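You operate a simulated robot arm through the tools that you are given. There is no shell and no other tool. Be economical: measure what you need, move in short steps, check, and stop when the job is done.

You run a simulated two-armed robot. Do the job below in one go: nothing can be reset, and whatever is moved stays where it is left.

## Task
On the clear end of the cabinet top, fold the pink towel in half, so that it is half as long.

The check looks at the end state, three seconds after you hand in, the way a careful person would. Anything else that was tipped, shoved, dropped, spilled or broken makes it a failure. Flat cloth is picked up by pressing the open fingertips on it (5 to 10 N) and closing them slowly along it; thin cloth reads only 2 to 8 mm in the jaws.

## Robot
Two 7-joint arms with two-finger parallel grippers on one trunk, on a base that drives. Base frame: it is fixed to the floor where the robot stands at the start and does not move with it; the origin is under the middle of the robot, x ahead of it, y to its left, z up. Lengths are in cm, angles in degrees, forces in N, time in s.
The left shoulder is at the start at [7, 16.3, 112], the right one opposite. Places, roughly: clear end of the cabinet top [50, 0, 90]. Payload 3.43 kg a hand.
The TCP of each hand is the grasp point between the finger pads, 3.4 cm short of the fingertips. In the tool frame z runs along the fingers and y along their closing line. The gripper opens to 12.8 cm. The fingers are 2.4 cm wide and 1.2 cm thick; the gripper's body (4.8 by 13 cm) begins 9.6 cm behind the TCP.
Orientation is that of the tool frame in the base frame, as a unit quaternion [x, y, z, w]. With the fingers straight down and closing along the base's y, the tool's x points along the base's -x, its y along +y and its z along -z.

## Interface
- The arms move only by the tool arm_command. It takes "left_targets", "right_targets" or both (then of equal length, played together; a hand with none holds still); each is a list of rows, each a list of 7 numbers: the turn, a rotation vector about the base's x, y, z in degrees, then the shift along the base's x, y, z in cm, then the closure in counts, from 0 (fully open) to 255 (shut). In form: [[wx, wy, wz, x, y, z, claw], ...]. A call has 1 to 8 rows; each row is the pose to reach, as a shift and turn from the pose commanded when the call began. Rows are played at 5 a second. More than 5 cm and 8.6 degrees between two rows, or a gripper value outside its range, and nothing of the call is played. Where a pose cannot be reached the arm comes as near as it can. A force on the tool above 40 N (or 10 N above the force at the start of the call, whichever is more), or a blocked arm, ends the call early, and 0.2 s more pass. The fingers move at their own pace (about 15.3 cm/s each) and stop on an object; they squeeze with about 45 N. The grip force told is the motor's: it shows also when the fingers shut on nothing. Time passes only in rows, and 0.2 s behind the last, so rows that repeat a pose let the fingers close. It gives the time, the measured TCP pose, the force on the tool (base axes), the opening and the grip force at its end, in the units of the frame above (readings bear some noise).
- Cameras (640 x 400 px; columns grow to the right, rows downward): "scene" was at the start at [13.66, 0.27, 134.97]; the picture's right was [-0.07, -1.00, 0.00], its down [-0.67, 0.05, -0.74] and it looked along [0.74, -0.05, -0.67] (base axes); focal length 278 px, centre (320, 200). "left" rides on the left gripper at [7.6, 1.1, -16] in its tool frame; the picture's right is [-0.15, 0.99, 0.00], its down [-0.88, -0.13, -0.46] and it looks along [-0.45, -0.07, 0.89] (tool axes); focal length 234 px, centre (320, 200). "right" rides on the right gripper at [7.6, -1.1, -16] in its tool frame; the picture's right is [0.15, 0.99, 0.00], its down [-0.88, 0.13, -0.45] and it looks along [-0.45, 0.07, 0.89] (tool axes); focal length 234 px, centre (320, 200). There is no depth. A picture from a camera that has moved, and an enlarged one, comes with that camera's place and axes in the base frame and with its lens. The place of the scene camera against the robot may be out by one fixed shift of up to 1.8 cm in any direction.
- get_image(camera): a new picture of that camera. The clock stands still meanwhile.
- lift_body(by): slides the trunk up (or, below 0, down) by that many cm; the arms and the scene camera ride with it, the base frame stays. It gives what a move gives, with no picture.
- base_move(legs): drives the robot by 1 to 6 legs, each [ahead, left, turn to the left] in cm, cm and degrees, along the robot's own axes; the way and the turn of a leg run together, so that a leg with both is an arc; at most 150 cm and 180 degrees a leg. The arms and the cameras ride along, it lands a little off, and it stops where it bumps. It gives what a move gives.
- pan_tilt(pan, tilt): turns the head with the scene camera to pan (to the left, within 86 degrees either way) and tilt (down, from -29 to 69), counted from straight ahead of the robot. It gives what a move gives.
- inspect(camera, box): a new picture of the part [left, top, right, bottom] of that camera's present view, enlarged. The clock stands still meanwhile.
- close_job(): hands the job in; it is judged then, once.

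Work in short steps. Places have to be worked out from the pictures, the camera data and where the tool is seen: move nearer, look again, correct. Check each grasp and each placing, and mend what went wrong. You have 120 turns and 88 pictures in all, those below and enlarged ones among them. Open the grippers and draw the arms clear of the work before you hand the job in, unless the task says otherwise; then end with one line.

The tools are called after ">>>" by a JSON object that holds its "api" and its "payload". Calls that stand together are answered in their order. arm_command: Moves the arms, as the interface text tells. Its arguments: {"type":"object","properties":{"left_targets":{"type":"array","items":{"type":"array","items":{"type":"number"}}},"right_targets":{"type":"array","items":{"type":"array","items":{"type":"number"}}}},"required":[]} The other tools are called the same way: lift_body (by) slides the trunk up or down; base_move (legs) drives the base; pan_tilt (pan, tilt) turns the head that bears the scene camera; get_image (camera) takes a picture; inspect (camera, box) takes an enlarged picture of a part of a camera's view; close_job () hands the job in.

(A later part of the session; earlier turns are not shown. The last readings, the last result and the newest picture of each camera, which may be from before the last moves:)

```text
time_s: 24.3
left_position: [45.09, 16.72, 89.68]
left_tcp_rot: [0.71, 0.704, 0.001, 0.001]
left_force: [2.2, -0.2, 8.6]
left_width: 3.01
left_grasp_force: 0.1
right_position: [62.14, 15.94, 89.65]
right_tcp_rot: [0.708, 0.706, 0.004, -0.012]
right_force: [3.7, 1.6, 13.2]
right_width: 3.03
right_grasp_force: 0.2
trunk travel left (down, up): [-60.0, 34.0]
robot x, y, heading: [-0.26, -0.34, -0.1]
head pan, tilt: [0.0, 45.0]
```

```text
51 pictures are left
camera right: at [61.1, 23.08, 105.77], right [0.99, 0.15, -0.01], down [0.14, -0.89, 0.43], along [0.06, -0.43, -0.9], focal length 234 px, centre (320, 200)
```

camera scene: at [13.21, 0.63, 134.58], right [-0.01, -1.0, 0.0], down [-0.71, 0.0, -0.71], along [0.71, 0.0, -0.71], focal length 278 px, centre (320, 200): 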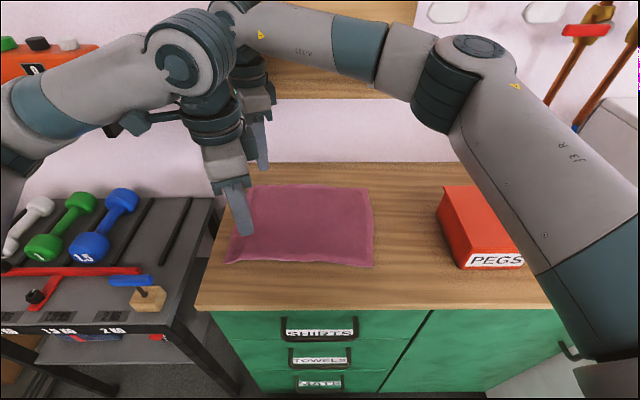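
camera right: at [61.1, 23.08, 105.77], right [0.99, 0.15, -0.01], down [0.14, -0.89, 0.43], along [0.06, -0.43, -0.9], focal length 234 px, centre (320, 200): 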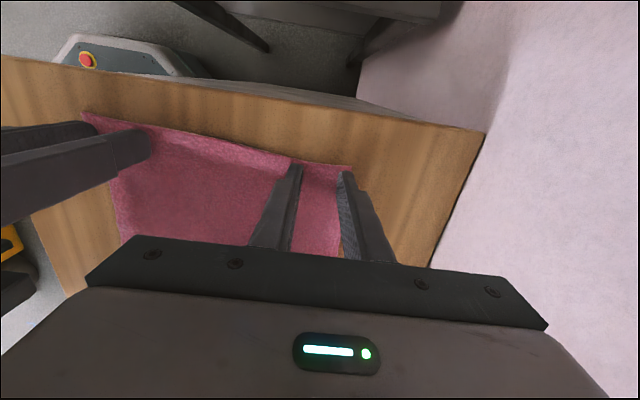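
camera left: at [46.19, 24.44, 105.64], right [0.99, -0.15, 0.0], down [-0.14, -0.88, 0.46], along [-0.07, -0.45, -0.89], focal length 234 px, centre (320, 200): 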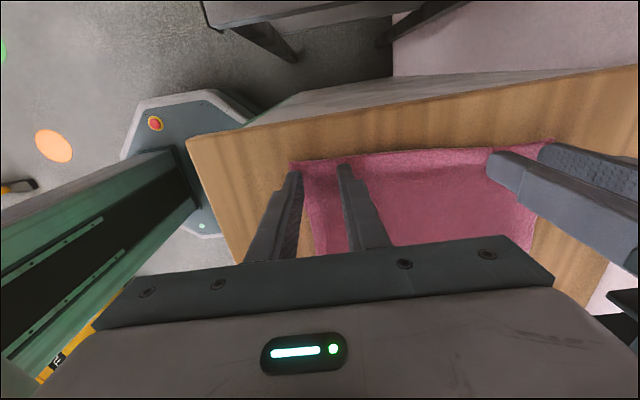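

The fingertips rest on the cloth right at the edge, pressing at about 9–13 N. I close slowly.

>>> {"api": "arm_command", "payload": {"left_targets": [[0, 0, 0, 0, 0, 0, 203], [0, 0, 0, 0, 0, 0, 211], [0, 0, 0, 0, 0, 0, 219], [0, 0, 0, 0, 0, 0, 227], [0, 0, 0, 0, 0, 0, 235], [0, 0, 0, 0, 0, 0, 243], [0, 0, 0, 0, 0, 0, 255], [0, 0, 0, 0, 0, 0, 255]], "right_targets": [[0, 0, 0, 0, 0, 0, 203], [0, 0, 0, 0, 0, 0, 211], [0, 0, 0, 0, 0, 0, 219], [0, 0, 0, 0, 0, 0, 227], [0, 0, 0, 0, 0, 0, 235], [0, 0, 0, 0, 0, 0, 243], [0, 0, 0, 0, 0, 0, 255], [0, 0, 0, 0, 0, 0, 255]]}}

>>> {"api": "get_image", "payload": {"camera": "left"}}

>>> {"api": "get_image", "payload": {"camera": "right"}}

```text
time_s: 26.1
left_position: [45.0, 16.88, 89.68]
left_tcp_rot: [0.709, 0.705, 0.0, 0.003]
left_force: [10.1, 0.6, 6.9]
left_width: 0.31
left_grasp_force: 37.5
right_position: [61.93, 15.9, 89.6]
right_tcp_rot: [0.707, 0.707, 0.004, -0.013]
right_force: [-10.0, 0.0, 19.2]
right_width: 0.37
right_grasp_force: 38.2
trunk travel left (down, up): [-60.0, 34.0]
robot x, y, heading: [-0.19, -0.35, -0.2]
head pan, tilt: [0.0, 45.0]
```

```text
50 pictures are left
camera left: at [46.11, 24.4, 105.66], right [0.99, -0.15, 0.0], down [-0.14, -0.88, 0.46], along [-0.07, -0.45, -0.89], focal length 234 px, centre (320, 200)
```

left: 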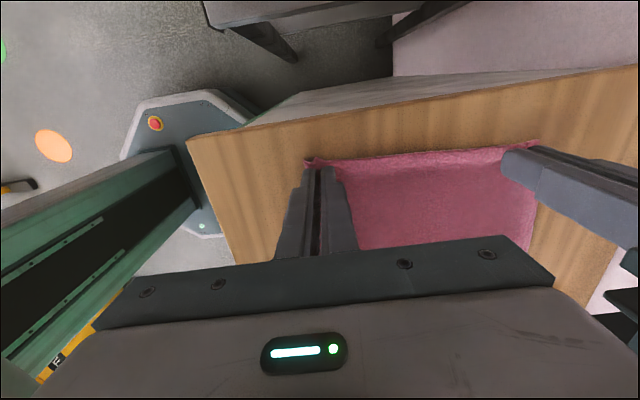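

```text
49 pictures are left
camera right: at [60.96, 23.06, 105.74], right [0.99, 0.15, -0.01], down [0.14, -0.89, 0.43], along [0.05, -0.43, -0.9], focal length 234 px, centre (320, 200)
```

right: 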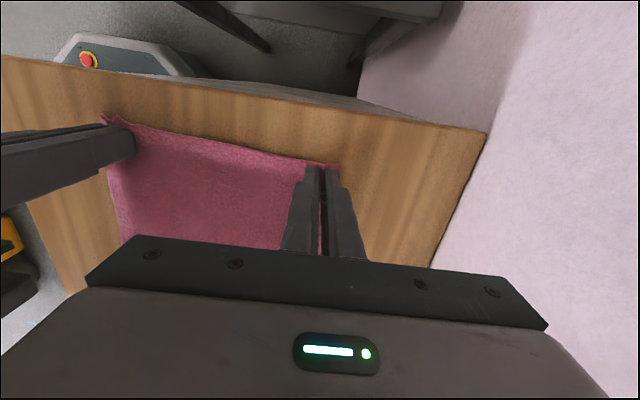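

Both edge corners are gripped at 3–4 mm. I lift through the first half of the arc, easing the tension along x and gradually tilting the fingers back toward +y so the edge won't tuck under.

>>> {"api": "arm_command", "payload": {"left_targets": [[0, 0, 0, 0.2, -0.25, 2.3, 255], [0, 0, 0, 0.4, -1, 4.6, 255], [3, 0, 0, 0.4, -2.2, 6.7, 255], [8, 0, 0, 0.4, -3.9, 8.5, 255], [13, 0, 0, 0.4, -5.9, 10, 255], [18, 0, 0, 0.4, -8.1, 11.1, 255], [24, 0, 0, 0.4, -10.6, 11.8, 255], [30, 0, 0, 0.4, -13.2, 12, 255]], "right_targets": [[0, 0, 0, -0.2, -0.25, 2.3, 255], [0, 0, 0, -0.4, -1, 4.6, 255], [3, 0, 0, -0.4, -2.2, 6.7, 255], [8, 0, 0, -0.4, -3.9, 8.5, 255], [13, 0, 0, -0.4, -5.9, 10, 255], [18, 0, 0, -0.4, -8.1, 11.1, 255], [24, 0, 0, -0.4, -10.6, 11.8, 255], [30, 0, 0, -0.4, -13.2, 12, 255]]}}

>>> {"api": "get_image", "payload": {"camera": "scene"}}

>>> {"api": "get_image", "payload": {"camera": "left"}}

```text
time_s: 27.9
left_position: [45.45, 3.46, 101.78]
left_tcp_rot: [0.685, 0.681, 0.184, -0.184]
left_force: [2.2, -0.9, -0.3]
left_width: 0.29
left_grasp_force: 37.5
right_position: [61.86, 2.26, 101.44]
right_tcp_rot: [0.68, 0.681, 0.186, -0.197]
right_force: [-2.0, -0.3, -0.8]
right_width: 0.36
right_grasp_force: 37.7
trunk travel left (down, up): [-60.0, 34.0]
robot x, y, heading: [-0.32, -0.37, -0.6]
head pan, tilt: [0.0, 45.0]
```

```text
48 pictures are left
camera scene: at [13.21, 0.2, 134.58], right [-0.01, -1.0, 0.0], down [-0.71, 0.01, -0.71], along [0.71, 0.0, -0.71], focal length 278 px, centre (320, 200)
```

scene: 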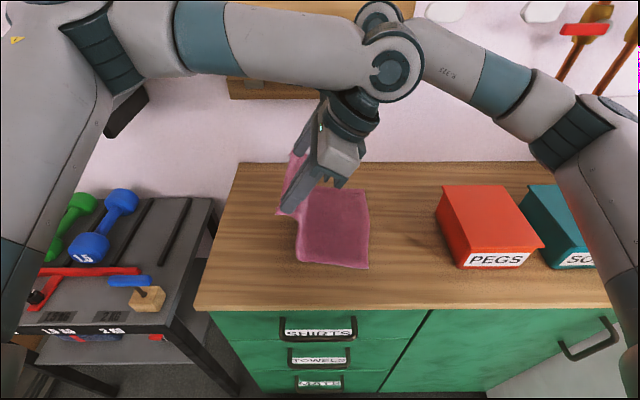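

```text
47 pictures are left
camera left: at [46.68, 2.01, 119.33], right [0.99, -0.13, -0.08], down [-0.14, -0.99, -0.05], along [-0.07, 0.06, -1.0], focal length 234 px, centre (320, 200)
```

left: 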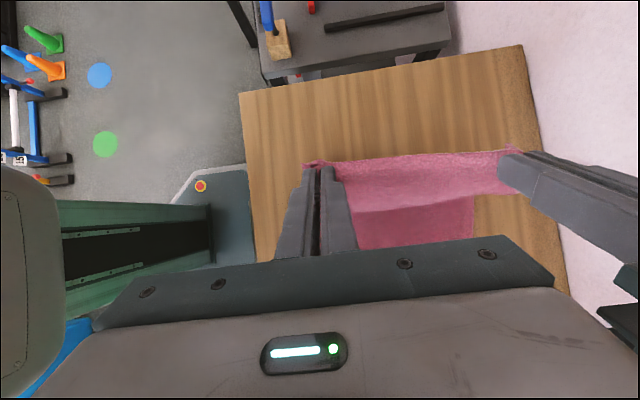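

The edge is held cleanly and the fold is half up with low forces. I continue over to the right side, lowering to just above the right edge with the tilt increased to 45°.

>>> {"api": "arm_command", "payload": {"left_targets": [[2, 0, 0, 0, -2.2, 0, 255], [4, 0, 0, 0, -4.5, -0.7, 255], [6, 0, 0, 0, -6.8, -1.6, 255], [8, 0, 0, 0, -9, -2.9, 255], [10, 0, 0, 0, -11, -4.5, 255], [12, 0, 0, 0, -12.7, -6.3, 255], [14, 0, 0, 0, -14, -8.2, 255], [15, 0, 0, 0, -14.9, -9.9, 255]], "right_targets": [[2, 0, 0, 0, -2.2, 0, 255], [4, 0, 0, 0, -4.5, -0.7, 255], [6, 0, 0, 0, -6.8, -1.6, 255], [8, 0, 0, 0, -9, -2.9, 255], [10, 0, 0, 0, -11, -4.5, 255], [12, 0, 0, 0, -12.8, -6.3, 255], [14, 0, 0, 0, -14.2, -8.1, 255], [15, 0, 0, 0, -15.1, -9.6, 255]]}}

>>> {"api": "get_image", "payload": {"camera": "scene"}}

>>> {"api": "get_image", "payload": {"camera": "left"}}

>>> {"api": "get_image", "payload": {"camera": "right"}}

```text
time_s: 29.7
left_position: [45.55, -11.31, 91.48]
left_tcp_rot: [0.656, 0.651, 0.27, -0.271]
left_force: [2.5, -1.3, -0.5]
left_width: 0.3
left_grasp_force: 37.0
right_position: [61.96, -12.67, 92.01]
right_tcp_rot: [0.648, 0.652, 0.273, -0.283]
right_force: [-2.0, 0.3, -0.3]
right_width: 0.37
right_grasp_force: 37.8
trunk travel left (down, up): [-60.0, 34.0]
robot x, y, heading: [0.18, -0.16, -0.2]
head pan, tilt: [0.0, 45.0]
```

```text
46 pictures are left
camera scene: at [13.27, 0.43, 134.57], right [-0.01, -1.0, 0.0], down [-0.71, 0.01, -0.71], along [0.71, 0.0, -0.71], focal length 278 px, centre (320, 200)
```

scene: 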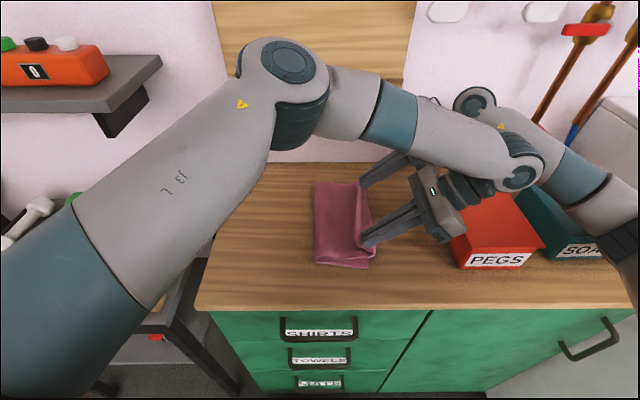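

```text
45 pictures are left
camera left: at [46.71, -17.32, 108.16], right [0.99, -0.11, -0.11], down [-0.14, -0.94, -0.3], along [-0.07, 0.31, -0.95], focal length 234 px, centre (320, 200)
```

left: 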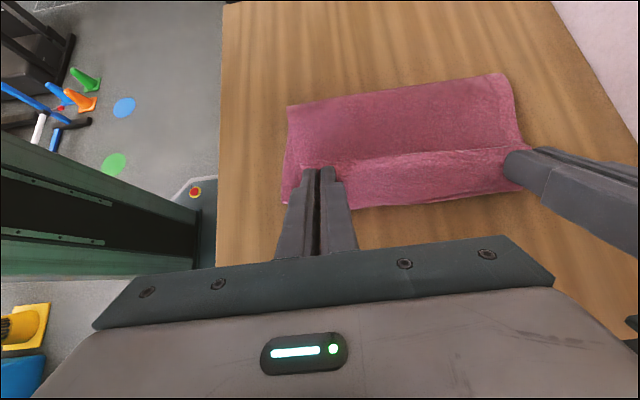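

```text
44 pictures are left
camera right: at [60.89, -18.98, 108.34], right [0.99, 0.11, 0.09], down [0.14, -0.94, -0.32], along [0.05, 0.33, -0.94], focal length 234 px, centre (320, 200)
```

right: 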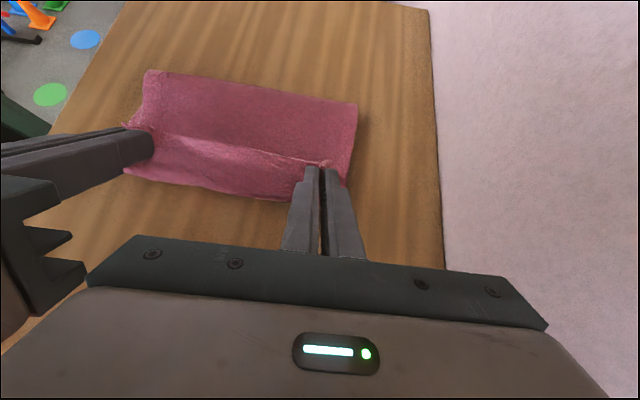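

The top layer has come over, but I need to judge the layers' edges. I look enlarged.

>>> {"api": "inspect", "payload": {"camera": "scene", "box": [290, 160, 450, 290]}}

>>> {"api": "inspect", "payload": {"camera": "left", "box": [260, 60, 560, 240]}}

```text
3.08 times, centred on (370, 225) of scene
camera zoom: at [13.27, 0.43, 134.57], right [-0.01, -1.0, 0.0], down [-0.71, 0.01, -0.71], along [0.71, 0.0, -0.71], focal length 856 px, centre (166, 123)
```

zoom: 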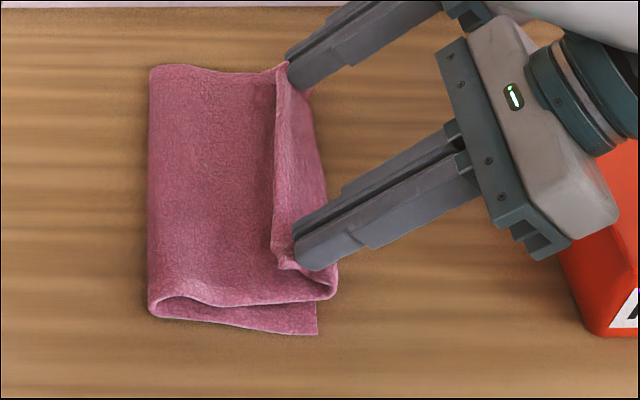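

```text
2.13 times, centred on (410, 150) of left
camera zoom: at [46.71, -17.32, 108.16], right [0.99, -0.11, -0.11], down [-0.14, -0.94, -0.3], along [-0.07, 0.31, -0.95], focal length 500 px, centre (128, 307)
```

zoom: 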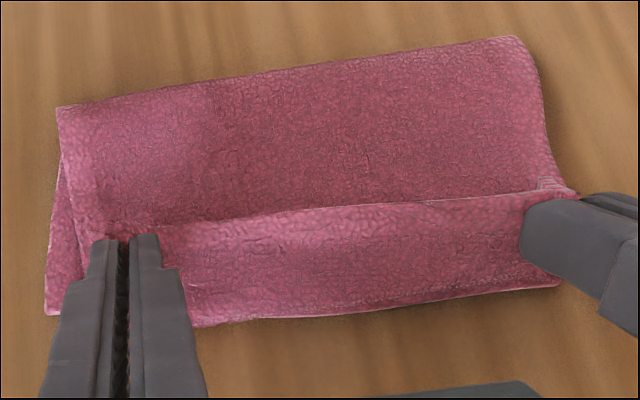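

The top layer reaches the right edge, then curls back up into the jaws, and the crease was pulled to y≈1. I go back up to the vertical pose so the bottom layer settles again, then lay it with more slack and a freer edge.

>>> {"api": "arm_command", "payload": {"left_targets": [[0, 0, 0, 0.2, 0.5, 3, 255], [0, 0, 0, 0.4, 2, 6, 255], [0, 0, 0, 0.4, 4.5, 8.5, 255], [0, 0, 0, 0.4, 7.5, 9.7, 255], [0, 0, 0, 0.4, 10.5, 9.9, 255], [0, 0, 0, 0.4, 13.6, 9.4, 255], [0, 0, 0, 0.4, 15, 9, 255], [0, 0, 0, 0.4, 15, 9, 255]], "right_targets": [[0, 0, 0, -0.2, 0.5, 3, 255], [0, 0, 0, -0.4, 2, 6, 255], [0, 0, 0, -0.4, 4.5, 8.2, 255], [0, 0, 0, -0.4, 7.5, 9.2, 255], [0, 0, 0, -0.4, 10.5, 9.4, 255], [0, 0, 0, -0.4, 13.6, 8.9, 255], [0, 0, 0, -0.4, 15, 8.5, 255], [0, 0, 0, -0.4, 15, 8.5, 255]]}}

>>> {"api": "inspect", "payload": {"camera": "scene", "box": [220, 100, 460, 290]}}

>>> {"api": "get_image", "payload": {"camera": "right"}}

```text
time_s: 31.5
left_position: [46.08, 3.76, 100.76]
left_tcp_rot: [0.655, 0.651, 0.269, -0.271]
left_force: [-0.4, 0.5, 0.4]
left_width: 0.3
left_grasp_force: 37.6
right_position: [61.53, 2.64, 100.36]
right_tcp_rot: [0.649, 0.652, 0.273, -0.284]
right_force: [0.2, 0.2, -0.5]
right_width: 0.33
right_grasp_force: 38.2
trunk travel left (down, up): [-60.0, 34.0]
robot x, y, heading: [-0.27, -0.32, -0.4]
head pan, tilt: [0.0, 45.0]
```

```text
2.11 times, centred on (340, 195) of scene
camera zoom: at [13.19, 0.57, 134.58], right [-0.01, -1.0, 0.0], down [-0.71, 0.0, -0.71], along [0.71, 0.0, -0.71], focal length 586 px, centre (278, 210)
```

zoom: 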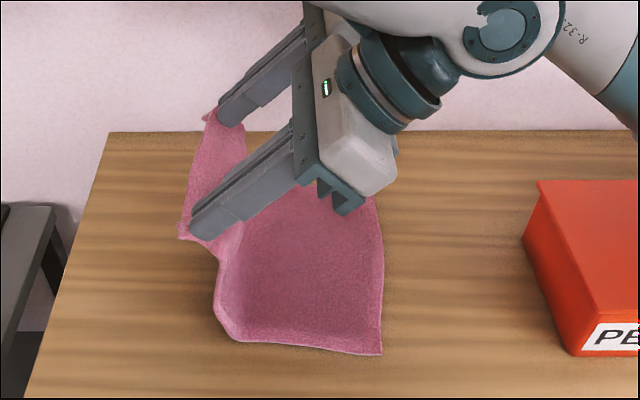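

```text
40 pictures are left
camera right: at [60.5, -3.76, 116.98], right [0.99, 0.11, 0.1], down [0.14, -0.94, -0.32], along [0.05, 0.33, -0.94], focal length 234 px, centre (320, 200)
```

right: 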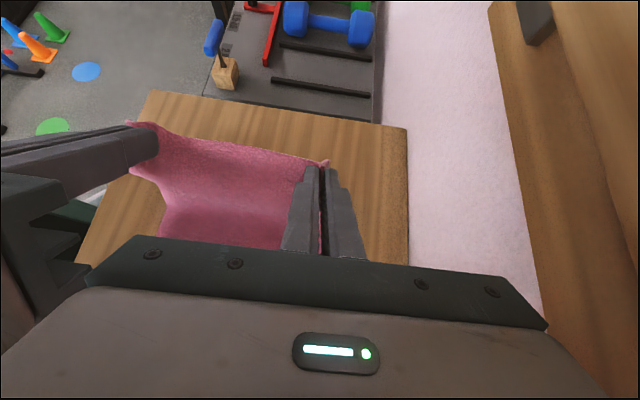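

The bottom layer settled flat again: its right edge is at y≈−9.1 (near) and −10.4 (far), so the ideal crease is at about y≈5. I lean the top layer past vertical with a little slack, so that on release it falls over like a page.

>>> {"api": "arm_command", "payload": {"left_targets": [[0, 0, 0, 0, -1.7, -0.1, 255], [0, 0, 0, 0, -3.4, -0.4, 255], [0, 0, 0, 0, -5.2, -0.9, 255], [0, 0, 0, 0, -6.9, -1.7, 255], [0, 0, 0, 0, -8.6, -2.9, 255], [0, 0, 0, 0, -10.2, -4.4, 255], [0, 0, 0, 0, -10.2, -4.4, 255], [0, 0, 0, 0, -10.2, -4.4, 255]], "right_targets": [[0, 0, 0, 0, -1.7, -0.1, 255], [0, 0, 0, 0, -3.4, -0.4, 255], [0, 0, 0, 0, -5.2, -0.9, 255], [0, 0, 0, 0, -6.9, -1.7, 255], [0, 0, 0, 0, -8.6, -2.9, 255], [0, 0, 0, 0, -10.2, -4.1, 255], [0, 0, 0, 0, -10.2, -4.1, 255], [0, 0, 0, 0, -10.2, -4.1, 255]]}}

>>> {"api": "inspect", "payload": {"camera": "scene", "box": [250, 130, 450, 290]}}

```text
time_s: 33.3
left_position: [46.1, -6.43, 96.38]
left_tcp_rot: [0.656, 0.651, 0.27, -0.271]
left_force: [-1.0, 0.0, 0.7]
left_width: 0.26
left_grasp_force: 37.4
right_position: [61.45, -7.8, 96.26]
right_tcp_rot: [0.648, 0.652, 0.273, -0.283]
right_force: [-0.2, -0.3, -1.1]
right_width: 0.35
right_grasp_force: 38.0
trunk travel left (down, up): [-60.0, 34.0]
robot x, y, heading: [-0.19, 0.05, -0.3]
head pan, tilt: [0.0, 45.0]
```

```text
2.50 times, centred on (350, 210) of scene
camera zoom: at [13.22, 0.55, 134.57], right [-0.01, -1.0, 0.0], down [-0.71, 0.0, -0.71], along [0.71, 0.0, -0.71], focal length 696 px, centre (245, 175)
```

zoom: 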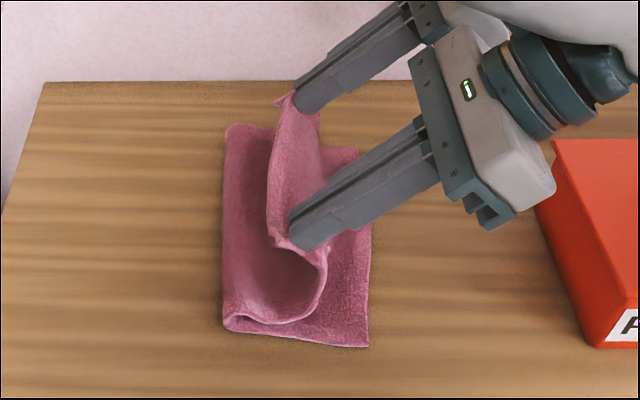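

The cloth is soft and sags, which pulls the crease to y≈2. The earlier low rolling path placed the crease well, so I carry the edge back out to the left and low, then roll it over on a low path.

>>> {"api": "arm_command", "payload": {"left_targets": [[0, 0, 0, 0, 2, 2.5, 255], [0, 0, 0, 0, 4.5, 4.5, 255], [0, 0, 0, 0, 8, 5, 255], [0, 0, 0, 0, 11.5, 4, 255], [0, 0, 0, 0, 14.5, 2, 255], [0, 0, 0, 0, 17.5, -0.5, 255], [0, 0, 0, 0, 20.5, -2.9, 255], [0, 0, 0, 0, 20.5, -2.9, 255]], "right_targets": [[0, 0, 0, 0, 2, 2.5, 255], [0, 0, 0, 0, 4.5, 4.5, 255], [0, 0, 0, 0, 8, 5, 255], [0, 0, 0, 0, 11.5, 4, 255], [0, 0, 0, 0, 14.5, 2, 255], [0, 0, 0, 0, 17.5, -0.5, 255], [0, 0, 0, 0, 20.5, -2.9, 255], [0, 0, 0, 0, 20.5, -2.9, 255]]}}

>>> {"api": "inspect", "payload": {"camera": "scene", "box": [200, 130, 440, 290]}}

```text
time_s: 35.1
left_position: [45.37, 14.44, 94.07]
left_tcp_rot: [0.655, 0.653, 0.271, -0.266]
left_force: [0.1, 0.0, 0.2]
left_width: 0.25
left_grasp_force: 37.4
right_position: [60.93, 13.2, 94.69]
right_tcp_rot: [0.646, 0.655, 0.279, -0.276]
right_force: [-1.1, 0.1, 0.2]
right_width: 0.34
right_grasp_force: 38.4
trunk travel left (down, up): [-60.0, 34.0]
robot x, y, heading: [0.14, -0.33, -0.1]
head pan, tilt: [0.0, 45.0]
```

```text
2.50 times, centred on (320, 210) of scene
camera zoom: at [12.17, 0.97, 134.8], right [-0.01, -1.0, 0.0], down [-0.7, 0.0, -0.71], along [0.71, -0.01, -0.7], focal length 696 px, centre (320, 175)
```

zoom: 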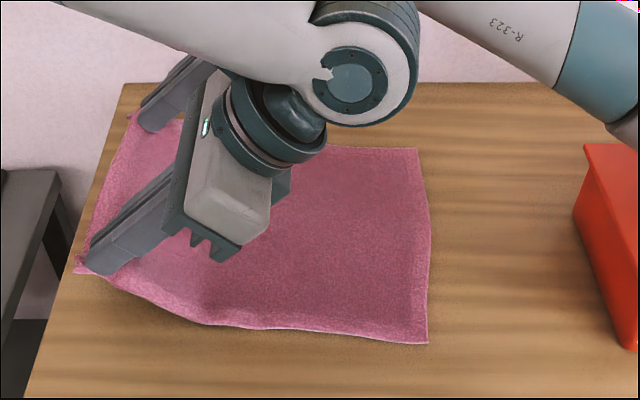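

The sheet hangs straight down from the jaws, so height becomes slack that pulls the crease right. I now roll it over on a path that drops as it crosses (height ≤ about 7 cm + y), so that the crease ends near y≈6.

>>> {"api": "arm_command", "payload": {"left_targets": [[0, 0, 0, 0, -3.8, 2, 255], [0, 0, 0, 0, -6.8, 3, 255], [0, 0, 0, 0, -9.8, 3.3, 255], [0, 0, 0, 0, -12.8, 2.7, 255], [0, 0, 0, 0, -15.3, 1, 255], [0, 0, 0, 0, -17.8, -0.5, 255], [0, 0, 0, 0, -20.3, -2.3, 255], [0, 0, 0, 0, -22.3, -3.6, 255]], "right_targets": [[0, 0, 0, 0, -3.8, 1.5, 255], [0, 0, 0, 0, -6.8, 2.5, 255], [0, 0, 0, 0, -9.8, 2.8, 255], [0, 0, 0, 0, -12.8, 2.2, 255], [0, 0, 0, 0, -15.3, 0.5, 255], [0, 0, 0, 0, -17.8, -1, 255], [0, 0, 0, 0, -20.3, -2.8, 255], [0, 0, 0, 0, -22.3, -4.1, 255]]}}

>>> {"api": "inspect", "payload": {"camera": "scene", "box": [250, 130, 450, 290]}}

>>> {"api": "get_image", "payload": {"camera": "left"}}

```text
time_s: 36.9
left_position: [45.9, -8.02, 90.04]
left_tcp_rot: [0.654, 0.653, 0.271, -0.27]
left_force: [4.1, 2.4, 14.0]
left_width: 0.29
left_grasp_force: 37.1
right_position: [61.33, -9.34, 89.92]
right_tcp_rot: [0.647, 0.652, 0.277, -0.282]
right_force: [2.6, 2.1, 17.2]
right_width: 0.33
right_grasp_force: 38.1
trunk travel left (down, up): [-60.0, 34.0]
robot x, y, heading: [-0.4, -0.03, -0.4]
head pan, tilt: [0.0, 45.0]
```

```text
2.50 times, centred on (350, 210) of scene
camera zoom: at [12.83, 0.7, 134.7], right [-0.01, -1.0, 0.0], down [-0.71, 0.0, -0.71], along [0.71, 0.0, -0.71], focal length 696 px, centre (245, 175)
```

zoom: 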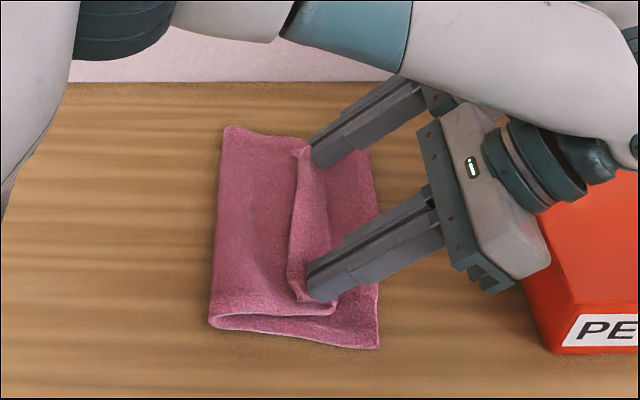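

```text
36 pictures are left
camera left: at [46.94, -14.03, 106.67], right [0.99, -0.11, -0.1], down [-0.13, -0.94, -0.3], along [-0.07, 0.31, -0.95], focal length 234 px, centre (320, 200)
```

left: 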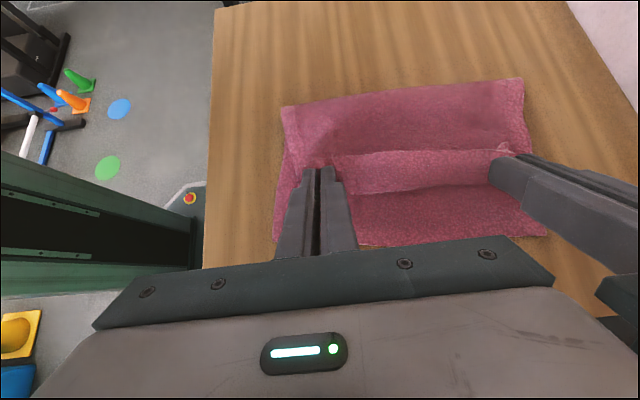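

Better: the crease is at y≈3.4 and the right edge at −9.9, which is still about 1.4 cm short of the middle because of the curl at the jaws. I open it once more and will repeat on a lower path, then unroll the curl upward at the end.

>>> {"api": "arm_command", "payload": {"left_targets": [[0, 0, 0, 0, 1.6, 2.6, 255], [0, 0, 0, 0, 4.6, 5.6, 255], [0, 0, 0, 0, 8.6, 7.6, 255], [0, 0, 0, 0, 12.6, 8.1, 255], [0, 0, 0, 0, 16.6, 6.6, 255], [0, 0, 0, 0, 20.1, 4.2, 255], [0, 0, 0, 0, 22.3, 2.2, 255], [0, 0, 0, 0, 22.3, 2.2, 255]], "right_targets": [[0, 0, 0, 0, 1.6, 2.6, 255], [0, 0, 0, 0, 4.6, 5.6, 255], [0, 0, 0, 0, 8.6, 7.6, 255], [0, 0, 0, 0, 12.6, 8.1, 255], [0, 0, 0, 0, 16.6, 6.6, 255], [0, 0, 0, 0, 20.1, 4.2, 255], [0, 0, 0, 0, 22.3, 2.2, 255], [0, 0, 0, 0, 22.3, 2.2, 255]]}}

>>> {"api": "inspect", "payload": {"camera": "scene", "box": [200, 130, 440, 290]}}

```text
time_s: 38.7
left_position: [45.08, 14.09, 92.57]
left_tcp_rot: [0.656, 0.652, 0.273, -0.266]
left_force: [1.7, 0.3, -0.2]
left_width: 0.27
left_grasp_force: 37.4
right_position: [61.14, 12.76, 93.14]
right_tcp_rot: [0.647, 0.654, 0.283, -0.271]
right_force: [-1.5, 0.3, 0.6]
right_width: 0.35
right_grasp_force: 38.4
trunk travel left (down, up): [-60.0, 34.0]
robot x, y, heading: [-0.06, -0.24, -0.3]
head pan, tilt: [0.0, 45.0]
```

```text
2.50 times, centred on (320, 210) of scene
camera zoom: at [11.92, 0.72, 134.87], right [-0.01, -1.0, 0.0], down [-0.7, 0.0, -0.71], along [0.71, -0.01, -0.7], focal length 696 px, centre (320, 175)
```

zoom: 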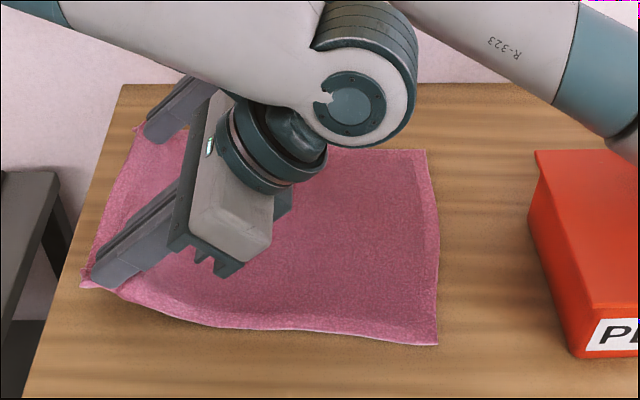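

The PEGS box looks shifted toward the towel in this view. I need to check the full scene before anything else.

>>> {"api": "get_image", "payload": {"camera": "scene"}}

```text
34 pictures are left
camera scene: at [11.92, 0.72, 134.87], right [-0.01, -1.0, 0.0], down [-0.7, 0.0, -0.71], along [0.71, -0.01, -0.7], focal length 278 px, centre (320, 200)
```

scene: 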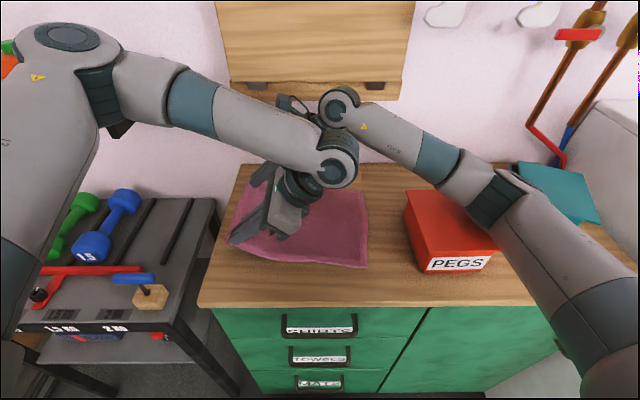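

The right elbow dropped low when the hand was tilted, and it has shoved the PEGS box and perhaps the SOAP box. I release the cloth here and undo the tilt, raising the hands so the elbow lifts away.

>>> {"api": "arm_command", "payload": {"left_targets": [[0, 0, 0, 0, 0, -0.5, 200], [0, 0, 0, 0, 0, -0.5, 160], [0, 0, 0, 0, -1, 0.5, 160], [0, 0, 0, 0, -2, 2, 160], [0, 0, 0, 0, -3, 4, 160], [0, 0, 0, 0, -3, 6, 160]], "right_targets": [[0, 0, 0, 0, 0, 0, 200], [0, 0, 0, 0, 0, 0, 160], [-8, 0, 0, 0, 0, 1, 160], [-16, 0, 0, 0, 0, 2, 160], [-24, 0, 0, 0, 0, 3, 160], [-32, 0, 0, 0, 0, 4, 160]]}}

>>> {"api": "get_image", "payload": {"camera": "scene"}}

```text
time_s: 40.1
left_position: [45.85, 11.17, 97.85]
left_tcp_rot: [0.656, 0.652, 0.269, -0.27]
left_force: [0.2, 0.0, -0.1]
left_width: 4.8
left_grasp_force: 0.1
right_position: [61.3, 13.04, 95.69]
right_tcp_rot: [0.701, 0.703, 0.081, -0.091]
right_force: [-0.6, -0.6, 0.0]
right_width: 4.8
right_grasp_force: 0.1
trunk travel left (down, up): [-60.0, 34.0]
robot x, y, heading: [-0.84, -0.33, -0.3]
head pan, tilt: [0.0, 45.0]
```

```text
33 pictures are left
camera scene: at [13.08, 0.79, 134.57], right [-0.01, -1.0, 0.0], down [-0.71, 0.0, -0.71], along [0.71, -0.01, -0.71], focal length 278 px, centre (320, 200)
```

scene: 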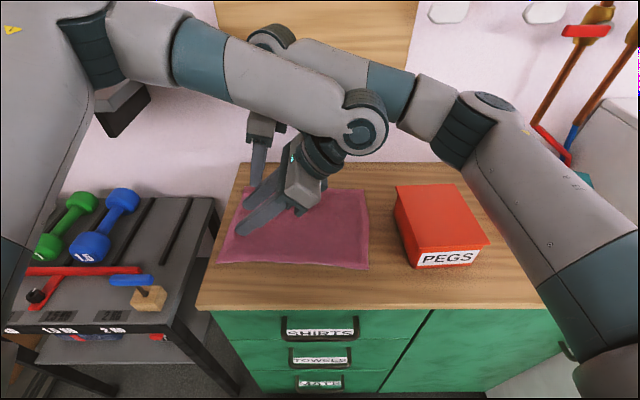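

The PEGS box has been pushed about 9 cm toward +y. I raise the trunk so both arms come straight up clear, then look at both boxes.

>>> {"api": "lift_body", "payload": {"by": 15}}

>>> {"api": "arm_command", "payload": {"left_targets": [[-8, 0, 0, 0, 2, 0, 160], [-16, 0, 0, 0, 4, 0, 160], [-24, 0, 0, 0, 6, 0, 160], [-32, 0, 0, 0, 8, 0, 160], [-40, 0, 0, 0, 10, 0, 160], [-45, 0, 0, 0, 12, 0, 160]], "right_targets": [[-6, 0, 0, -1, -3, 0, 160], [-12, 0, 0, -2, -6, 0, 160], [-12, 0, 0, -3, -9, 0, 160], [-12, 0, 0, -5, -12, 0, 160], [-12, 0, 0, -7, -15, 0, 160], [-12, 0, 0, -9, -18, 0, 160]]}}

>>> {"api": "get_image", "payload": {"camera": "scene"}}

```text
time_s: 41.9
left_position: [45.82, 11.13, 112.91]
left_tcp_rot: [0.655, 0.651, 0.27, -0.271]
left_force: [0.0, 0.7, -0.3]
left_width: 4.78
left_grasp_force: 0.1
right_position: [61.42, 12.86, 110.48]
right_tcp_rot: [0.7, 0.703, 0.082, -0.092]
right_force: [1.0, -0.5, -0.4]
right_width: 4.77
right_grasp_force: 0.1
trunk travel left (down, up): [-75.0, 19.0]
robot x, y, heading: [-0.35, -0.18, -0.4]
head pan, tilt: [0.0, 45.0]
```

```text
time_s: 43.3
left_position: [46.01, 23.09, 113.02]
left_tcp_rot: [0.71, 0.705, 0.0, 0.001]
left_force: [-1.1, 0.0, 1.2]
left_width: 4.78
left_grasp_force: 0.1
right_position: [52.19, -5.25, 110.56]
right_tcp_rot: [0.707, 0.707, 0.009, -0.018]
right_force: [-0.3, 0.2, -0.2]
right_width: 4.78
right_grasp_force: 0.1
trunk travel left (down, up): [-75.0, 19.0]
robot x, y, heading: [-0.05, -0.22, -0.4]
head pan, tilt: [0.0, 45.0]
```

```text
32 pictures are left
camera scene: at [13.08, 0.57, 149.6], right [-0.01, -1.0, 0.0], down [-0.71, 0.0, -0.71], along [0.71, 0.0, -0.71], focal length 278 px, centre (320, 200)
```

scene: 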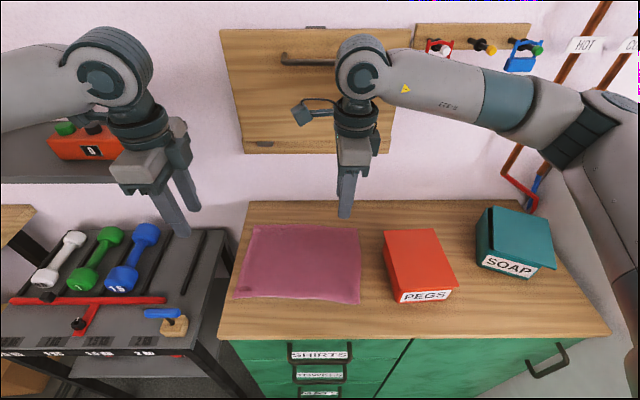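

Both boxes have moved, PEGS by about +11 cm in y, and I must put them back. I take an enlarged view to measure them precisely.

>>> {"api": "inspect", "payload": {"camera": "scene", "box": [360, 180, 620, 342]}}

```text
2.46 times, centred on (490, 261) of scene
camera zoom: at [13.08, 0.57, 149.6], right [-0.01, -1.0, 0.0], down [-0.71, 0.0, -0.71], along [0.71, 0.0, -0.71], focal length 685 px, centre (-98, 50)
```

zoom: 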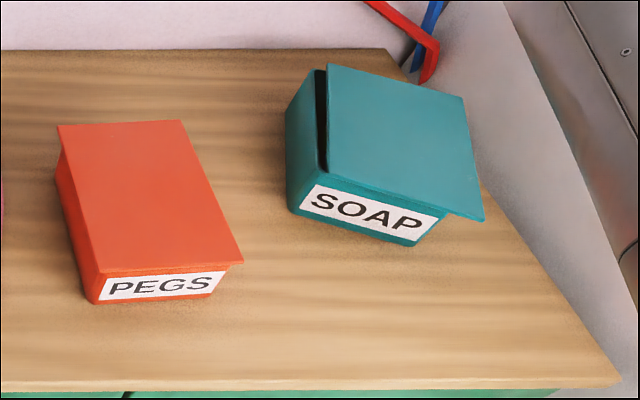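

The SOAP box is now near (57, −49), turned about −22°, with its lid shifted about 1.6 cm. PEGS is at (50, −22.4). They were originally at about (49.6, −51) and (49.8, −32.7). I bring the right hand, fingers shut, back to its original yaw and high over behind the SOAP box, so I can push it back toward me.

>>> {"api": "arm_command", "payload": {"right_targets": [[0, 0, 8.5, 0, -3, 0.5, 255], [0, 0, 17, 0, -6, 0.5, 255], [0, 0, 25.5, 0, -9, 0.5, 255], [0, 0, 34, 0, -12, 0.5, 255], [0, 0, 42.5, 0, -15, 0.5, 255], [0, 0, 51, 0, -18, 0.5, 255], [0, 0, 59.5, 0, -21, 0.5, 255], [0, 0, 68, 0, -24, 0.5, 255]]}}

>>> {"api": "arm_command", "payload": {"right_targets": [[0, 0, 7.5, 2, -4, 0, 255], [0, 0, 15, 4, -8, 0, 255], [0, 0, 22, 7, -12, 0, 255], [0, 0, 22, 10, -15, 0, 255], [0, 0, 22, 13, -17, 0, 255], [0, 0, 22, 16, -17, 0, 255], [0, 0, 22, 16, -17, 0, 255]]}}

>>> {"api": "get_image", "payload": {"camera": "scene"}}

>>> {"api": "get_image", "payload": {"camera": "right"}}

```text
time_s: 45.1
left_position: [45.89, 22.99, 112.92]
left_tcp_rot: [0.709, 0.705, 0.0, -0.001]
left_force: [0.3, -0.2, 0.5]
left_width: 4.77
left_grasp_force: 0.1
right_position: [52.37, -29.21, 110.92]
right_tcp_rot: [0.19, 0.982, -0.004, -0.021]
right_force: [-0.4, 0.2, -0.1]
right_width: 0.0
right_grasp_force: 33.2
trunk travel left (down, up): [-75.0, 19.0]
robot x, y, heading: [0.1, -0.0, -0.3]
head pan, tilt: [0.0, 45.0]
```

```text
time_s: 46.3
left_position: [45.67, 23.23, 112.89]
left_tcp_rot: [0.71, 0.705, 0.0, 0.002]
left_force: [-0.4, -0.1, 0.2]
left_width: 4.74
left_grasp_force: 0.1
right_position: [63.87, -45.23, 111.36]
right_tcp_rot: [-0.002, 1.0, -0.008, -0.028]
right_force: [0.5, 0.0, -0.7]
right_width: 0.0
right_grasp_force: 33.0
trunk travel left (down, up): [-75.0, 19.0]
robot x, y, heading: [-0.03, -0.2, -0.5]
head pan, tilt: [0.0, 45.0]
stopped in row 5 (right hand): the force on the tool passed its limit (the readings are from after the stop); the commanded pose is now the measured one
```

```text
30 pictures are left
camera scene: at [12.81, 0.84, 149.62], right [-0.01, -1.0, 0.0], down [-0.71, 0.0, -0.71], along [0.71, -0.01, -0.71], focal length 278 px, centre (320, 200)
```

scene: 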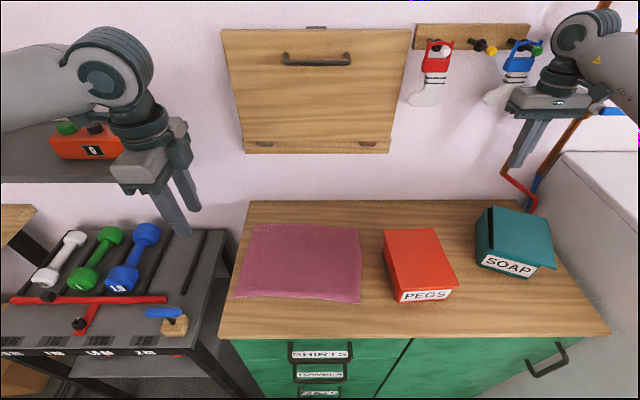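

```text
29 pictures are left
camera right: at [57.04, -46.29, 127.73], right [-0.15, 0.99, -0.01], down [0.9, 0.14, 0.4], along [0.4, 0.06, -0.91], focal length 234 px, centre (320, 200)
```

right: 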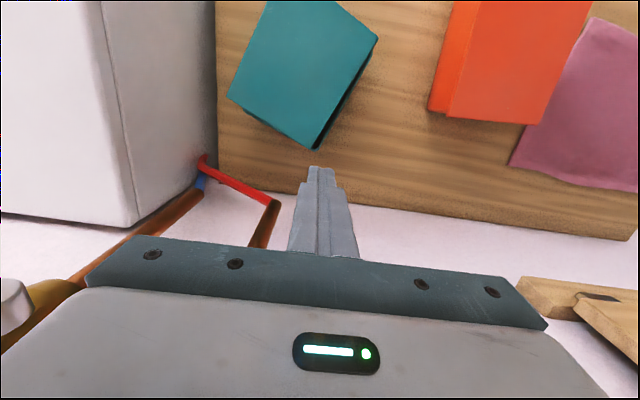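

The wrist touched something high near the wall, next to the hook rail, so I back off at once. The hand camera also shows the scene view reads about 2 cm too far in x, so the SOAP lid's rear-left corner is really at (64, −46).

>>> {"api": "arm_command", "payload": {"right_targets": [[0, 0, 0, -2.5, 0, -1, 255], [0, 0, 0, -2.5, 0, -3, 255], [0, 0, 0, -2.5, 0, -5, 255]]}}

>>> {"api": "inspect", "payload": {"camera": "scene", "box": [400, 0, 640, 150]}}

```text
time_s: 46.7
left_position: [45.8, 22.98, 112.99]
left_tcp_rot: [0.709, 0.705, 0.001, 0.001]
left_force: [-0.9, 0.1, 1.1]
left_width: 4.79
left_grasp_force: 0.1
right_position: [62.17, -45.34, 111.03]
right_tcp_rot: [-0.003, 1.0, -0.004, -0.017]
right_force: [-0.3, -0.6, 0.2]
right_width: 0.0
right_grasp_force: 33.1
trunk travel left (down, up): [-75.0, 19.0]
robot x, y, heading: [-0.3, -0.21, -0.3]
head pan, tilt: [0.0, 45.0]
stopped in row 2 (right hand): the force on the tool passed its limit (the readings are from after the stop); the commanded pose is now the measured one
```

```text
2.67 times, centred on (520, 75) of scene
camera zoom: at [12.99, 0.58, 149.57], right [-0.01, -1.0, 0.0], down [-0.71, 0.0, -0.71], along [0.71, 0.0, -0.71], focal length 742 px, centre (-213, 533)
```

zoom: 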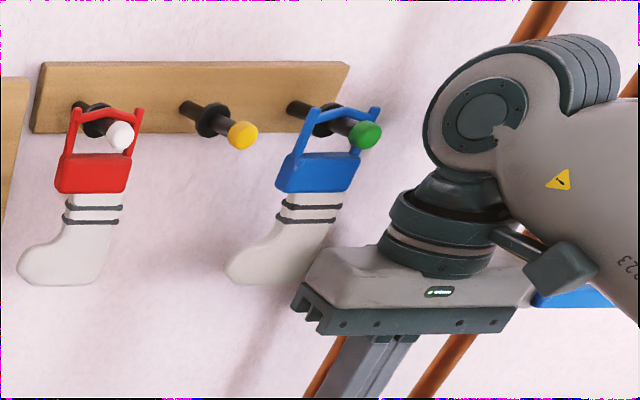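

The wrist was sitting against the hook rail and the space behind the box is obstructed, so a rear push is out. Instead I'll pinch the box's left wall, after sliding the lid a little further aside, and drag it back into place. First I retreat in −x, turn the hand to the box's angle (−21.5°) and hover over the lid.

>>> {"api": "arm_command", "payload": {"right_targets": [[0, 0, 0, -2, 0, 0, 255], [0, 0, 0, -4.5, 0, 0.3, 255], [0, 0, -7, -6.6, -0.3, 0, 255], [0, 0, -14, -6.6, -0.3, -3, 255], [0, 0, -21.5, -6.6, -0.3, -6, 255], [0, 0, -21.5, -6.6, -0.3, -9, 255], [0, 0, -21.5, -6.6, -0.3, -12, 255], [0, 0, -21.5, -6.6, -0.3, -12, 255]]}}

>>> {"api": "get_image", "payload": {"camera": "right"}}

>>> {"api": "get_image", "payload": {"camera": "scene"}}

```text
time_s: 48.5
left_position: [46.21, 22.95, 112.93]
left_tcp_rot: [0.709, 0.705, 0.0, 0.001]
left_force: [-0.3, -0.4, -0.6]
left_width: 4.75
left_grasp_force: 0.0
right_position: [55.69, -45.67, 99.09]
right_tcp_rot: [0.185, 0.983, -0.001, -0.019]
right_force: [-0.4, -0.2, 0.0]
right_width: 0.02
right_grasp_force: 32.7
trunk travel left (down, up): [-75.0, 19.0]
robot x, y, heading: [-0.27, -0.53, -0.4]
head pan, tilt: [0.0, 45.0]
```

```text
27 pictures are left
camera right: at [48.67, -44.13, 115.19], right [0.22, 0.97, 0.0], down [0.88, -0.2, 0.42], along [0.41, -0.1, -0.91], focal length 234 px, centre (320, 200)
```

right: 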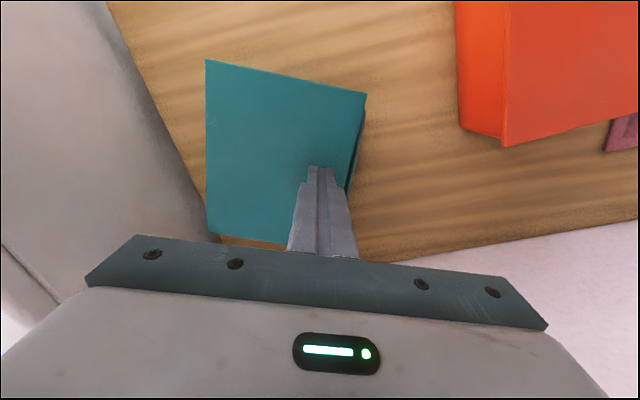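

```text
26 pictures are left
camera scene: at [13.27, 0.59, 149.58], right [-0.01, -1.0, 0.0], down [-0.71, 0.0, -0.71], along [0.71, 0.0, -0.71], focal length 278 px, centre (320, 200)
```

scene: 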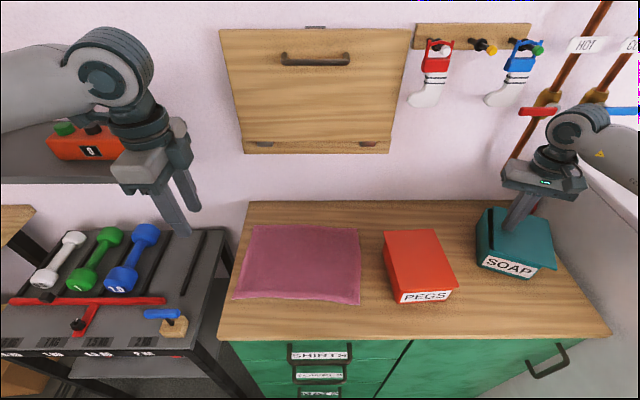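

The hand is over the lid. I touch down gently on it to get its height.

>>> {"api": "arm_command", "payload": {"right_targets": [[0, 0, 0, 0, 0, -0.8, 255], [0, 0, 0, 0, 0, -1.2, 255], [0, 0, 0, 0, 0, -1.5, 255], [0, 0, 0, 0, 0, -1.7, 255]]}}

```text
time_s: 49.5
left_position: [45.89, 23.13, 112.95]
left_tcp_rot: [0.71, 0.704, -0.001, 0.0]
left_force: [0.6, 0.2, 0.7]
left_width: 4.77
left_grasp_force: 0.0
right_position: [55.82, -45.71, 98.1]
right_tcp_rot: [0.185, 0.983, 0.0, -0.011]
right_force: [-4.8, 3.0, 19.2]
right_width: 0.01
right_grasp_force: 32.8
trunk travel left (down, up): [-75.0, 19.0]
robot x, y, heading: [-0.16, -0.42, -0.5]
head pan, tilt: [0.0, 45.0]
stopped in row 4 (right hand): the force on the tool passed its limit (the readings are from after the stop); the commanded pose is now the measured one
```

The lid top is at z≈94.7. I step off to the left of the lid, drop the tip to 0.4 cm below the lid top so it stays above the rim, and push the lid about 2 cm to the box's right.

>>> {"api": "arm_command", "payload": {"right_targets": [[0, 0, 0, 0, 0, 1.5, 255], [0, 0, 0, 1.0, 2.1, 1.5, 255], [0, 0, 0, 1.8, 4.2, 1.5, 255], [0, 0, 0, 1.8, 4.2, 0, 255], [0, 0, 0, 1.8, 4.2, -0.4, 255], [0, 0, 0, 1.4, 3.2, -0.4, 255], [0, 0, 0, 0.95, 2.2, -0.4, 255], [0, 0, 0, 0.5, 1.2, -0.4, 255]]}}

>>> {"api": "get_image", "payload": {"camera": "right"}}

>>> {"api": "inspect", "payload": {"camera": "scene", "box": [360, 150, 620, 312]}}

```text
time_s: 51.3
left_position: [46.11, 23.03, 113.0]
left_tcp_rot: [0.71, 0.704, 0.0, 0.001]
left_force: [-0.2, 0.0, 0.1]
left_width: 4.77
left_grasp_force: 0.1
right_position: [56.33, -44.51, 97.42]
right_tcp_rot: [0.185, 0.983, 0.0, -0.015]
right_force: [-0.7, -0.9, 0.5]
right_width: 0.0
right_grasp_force: 33.0
trunk travel left (down, up): [-75.0, 19.0]
robot x, y, heading: [-0.09, -0.31, -0.4]
head pan, tilt: [0.0, 45.0]
```

```text
25 pictures are left
camera right: at [49.25, -43.1, 113.49], right [0.22, 0.97, 0.0], down [0.88, -0.2, 0.43], along [0.42, -0.1, -0.9], focal length 234 px, centre (320, 200)
```

right: 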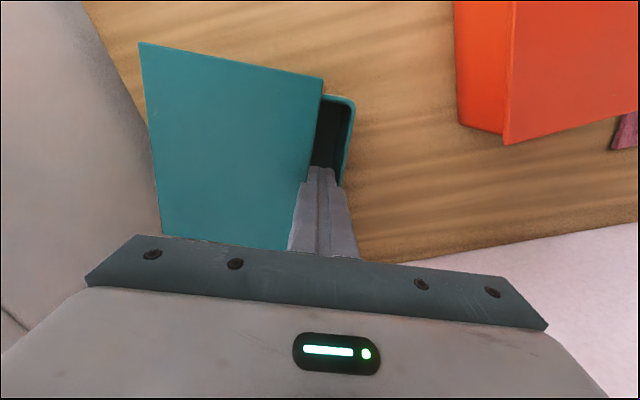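

```text
2.46 times, centred on (490, 231) of scene
camera zoom: at [13.29, 0.55, 149.58], right [-0.01, -1.0, 0.0], down [-0.71, 0.0, -0.71], along [0.71, 0.0, -0.71], focal length 685 px, centre (-98, 124)
```

zoom: 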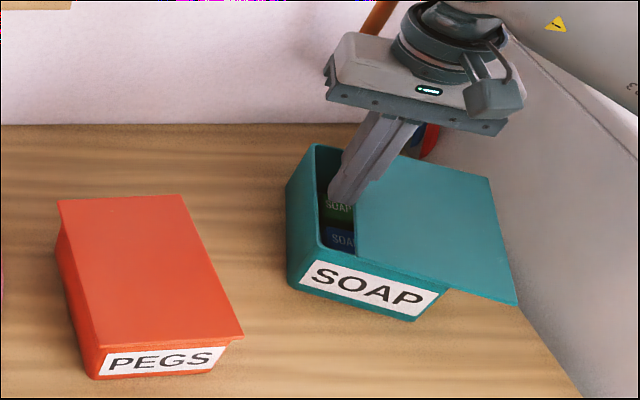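

That worked: the body stayed, the lid slid aside and the soaps are visible inside. I lift, centre over the left wall with a 2 cm opening, and check before inserting.

>>> {"api": "arm_command", "payload": {"right_targets": [[0, 0, 0, 0, 0, 1.5, 255], [0, 0, 0, -0.1, 0.7, 1.8, 235], [0, 0, 0, -0.1, 1.4, 1.8, 215], [0, 0, 0, -0.1, 1.4, 0.6, 215], [0, 0, 0, -0.1, 1.4, 0.6, 215]]}}

>>> {"api": "inspect", "payload": {"camera": "right", "box": [240, 60, 440, 260]}}

```text
time_s: 52.5
left_position: [46.14, 23.03, 112.95]
left_tcp_rot: [0.71, 0.704, -0.001, 0.0]
left_force: [-0.7, 0.5, -0.4]
left_width: 4.77
left_grasp_force: 0.0
right_position: [56.45, -43.28, 97.97]
right_tcp_rot: [0.185, 0.983, 0.0, -0.014]
right_force: [-0.5, -0.1, -0.3]
right_width: 2.02
right_grasp_force: 0.1
trunk travel left (down, up): [-75.0, 19.0]
robot x, y, heading: [-0.25, -0.37, -0.5]
head pan, tilt: [0.0, 45.0]
```

```text
2.00 times, centred on (340, 160) of right
camera zoom: at [49.18, -41.68, 114.04], right [0.22, 0.97, 0.0], down [0.88, -0.2, 0.43], along [0.42, -0.1, -0.9], focal length 468 px, centre (280, 280)
```

zoom: 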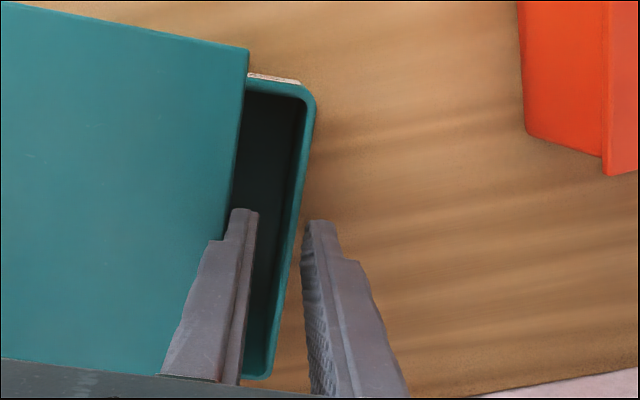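

The inner finger lines up with the gap and the outer one is just outside the wall. I shift 0.3 cm outward, lower over the wall and close.

>>> {"api": "arm_command", "payload": {"right_targets": [[0, 0, 0, 0.1, 0.25, 0, 215], [0, 0, 0, 0.1, 0.25, -0.8, 215], [0, 0, 0, 0.1, 0.25, -1.6, 215], [0, 0, 0, 0.1, 0.25, -2.4, 215], [0, 0, 0, 0.1, 0.25, -2.4, 235], [0, 0, 0, 0.1, 0.25, -2.4, 255], [0, 0, 0, 0.1, 0.25, -2.4, 255]]}}

>>> {"api": "inspect", "payload": {"camera": "scene", "box": [360, 150, 620, 312]}}

```text
time_s: 54.1
left_position: [46.2, 23.03, 112.92]
left_tcp_rot: [0.71, 0.704, -0.001, 0.0]
left_force: [-0.4, -0.9, 0.3]
left_width: 4.77
left_grasp_force: 0.1
right_position: [56.4, -42.97, 95.53]
right_tcp_rot: [0.186, 0.982, 0.0, -0.014]
right_force: [-0.2, 0.2, 0.2]
right_width: 0.31
right_grasp_force: 37.4
trunk travel left (down, up): [-75.0, 19.0]
robot x, y, heading: [0.18, -0.16, -0.5]
head pan, tilt: [0.0, 45.0]
```

```text
2.46 times, centred on (490, 231) of scene
camera zoom: at [13.31, 0.55, 149.58], right [-0.01, -1.0, 0.0], down [-0.71, 0.0, -0.71], along [0.71, 0.0, -0.71], focal length 685 px, centre (-98, 124)
```

zoom: 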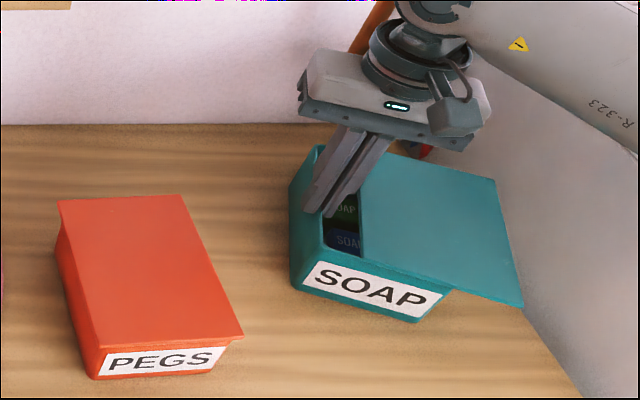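

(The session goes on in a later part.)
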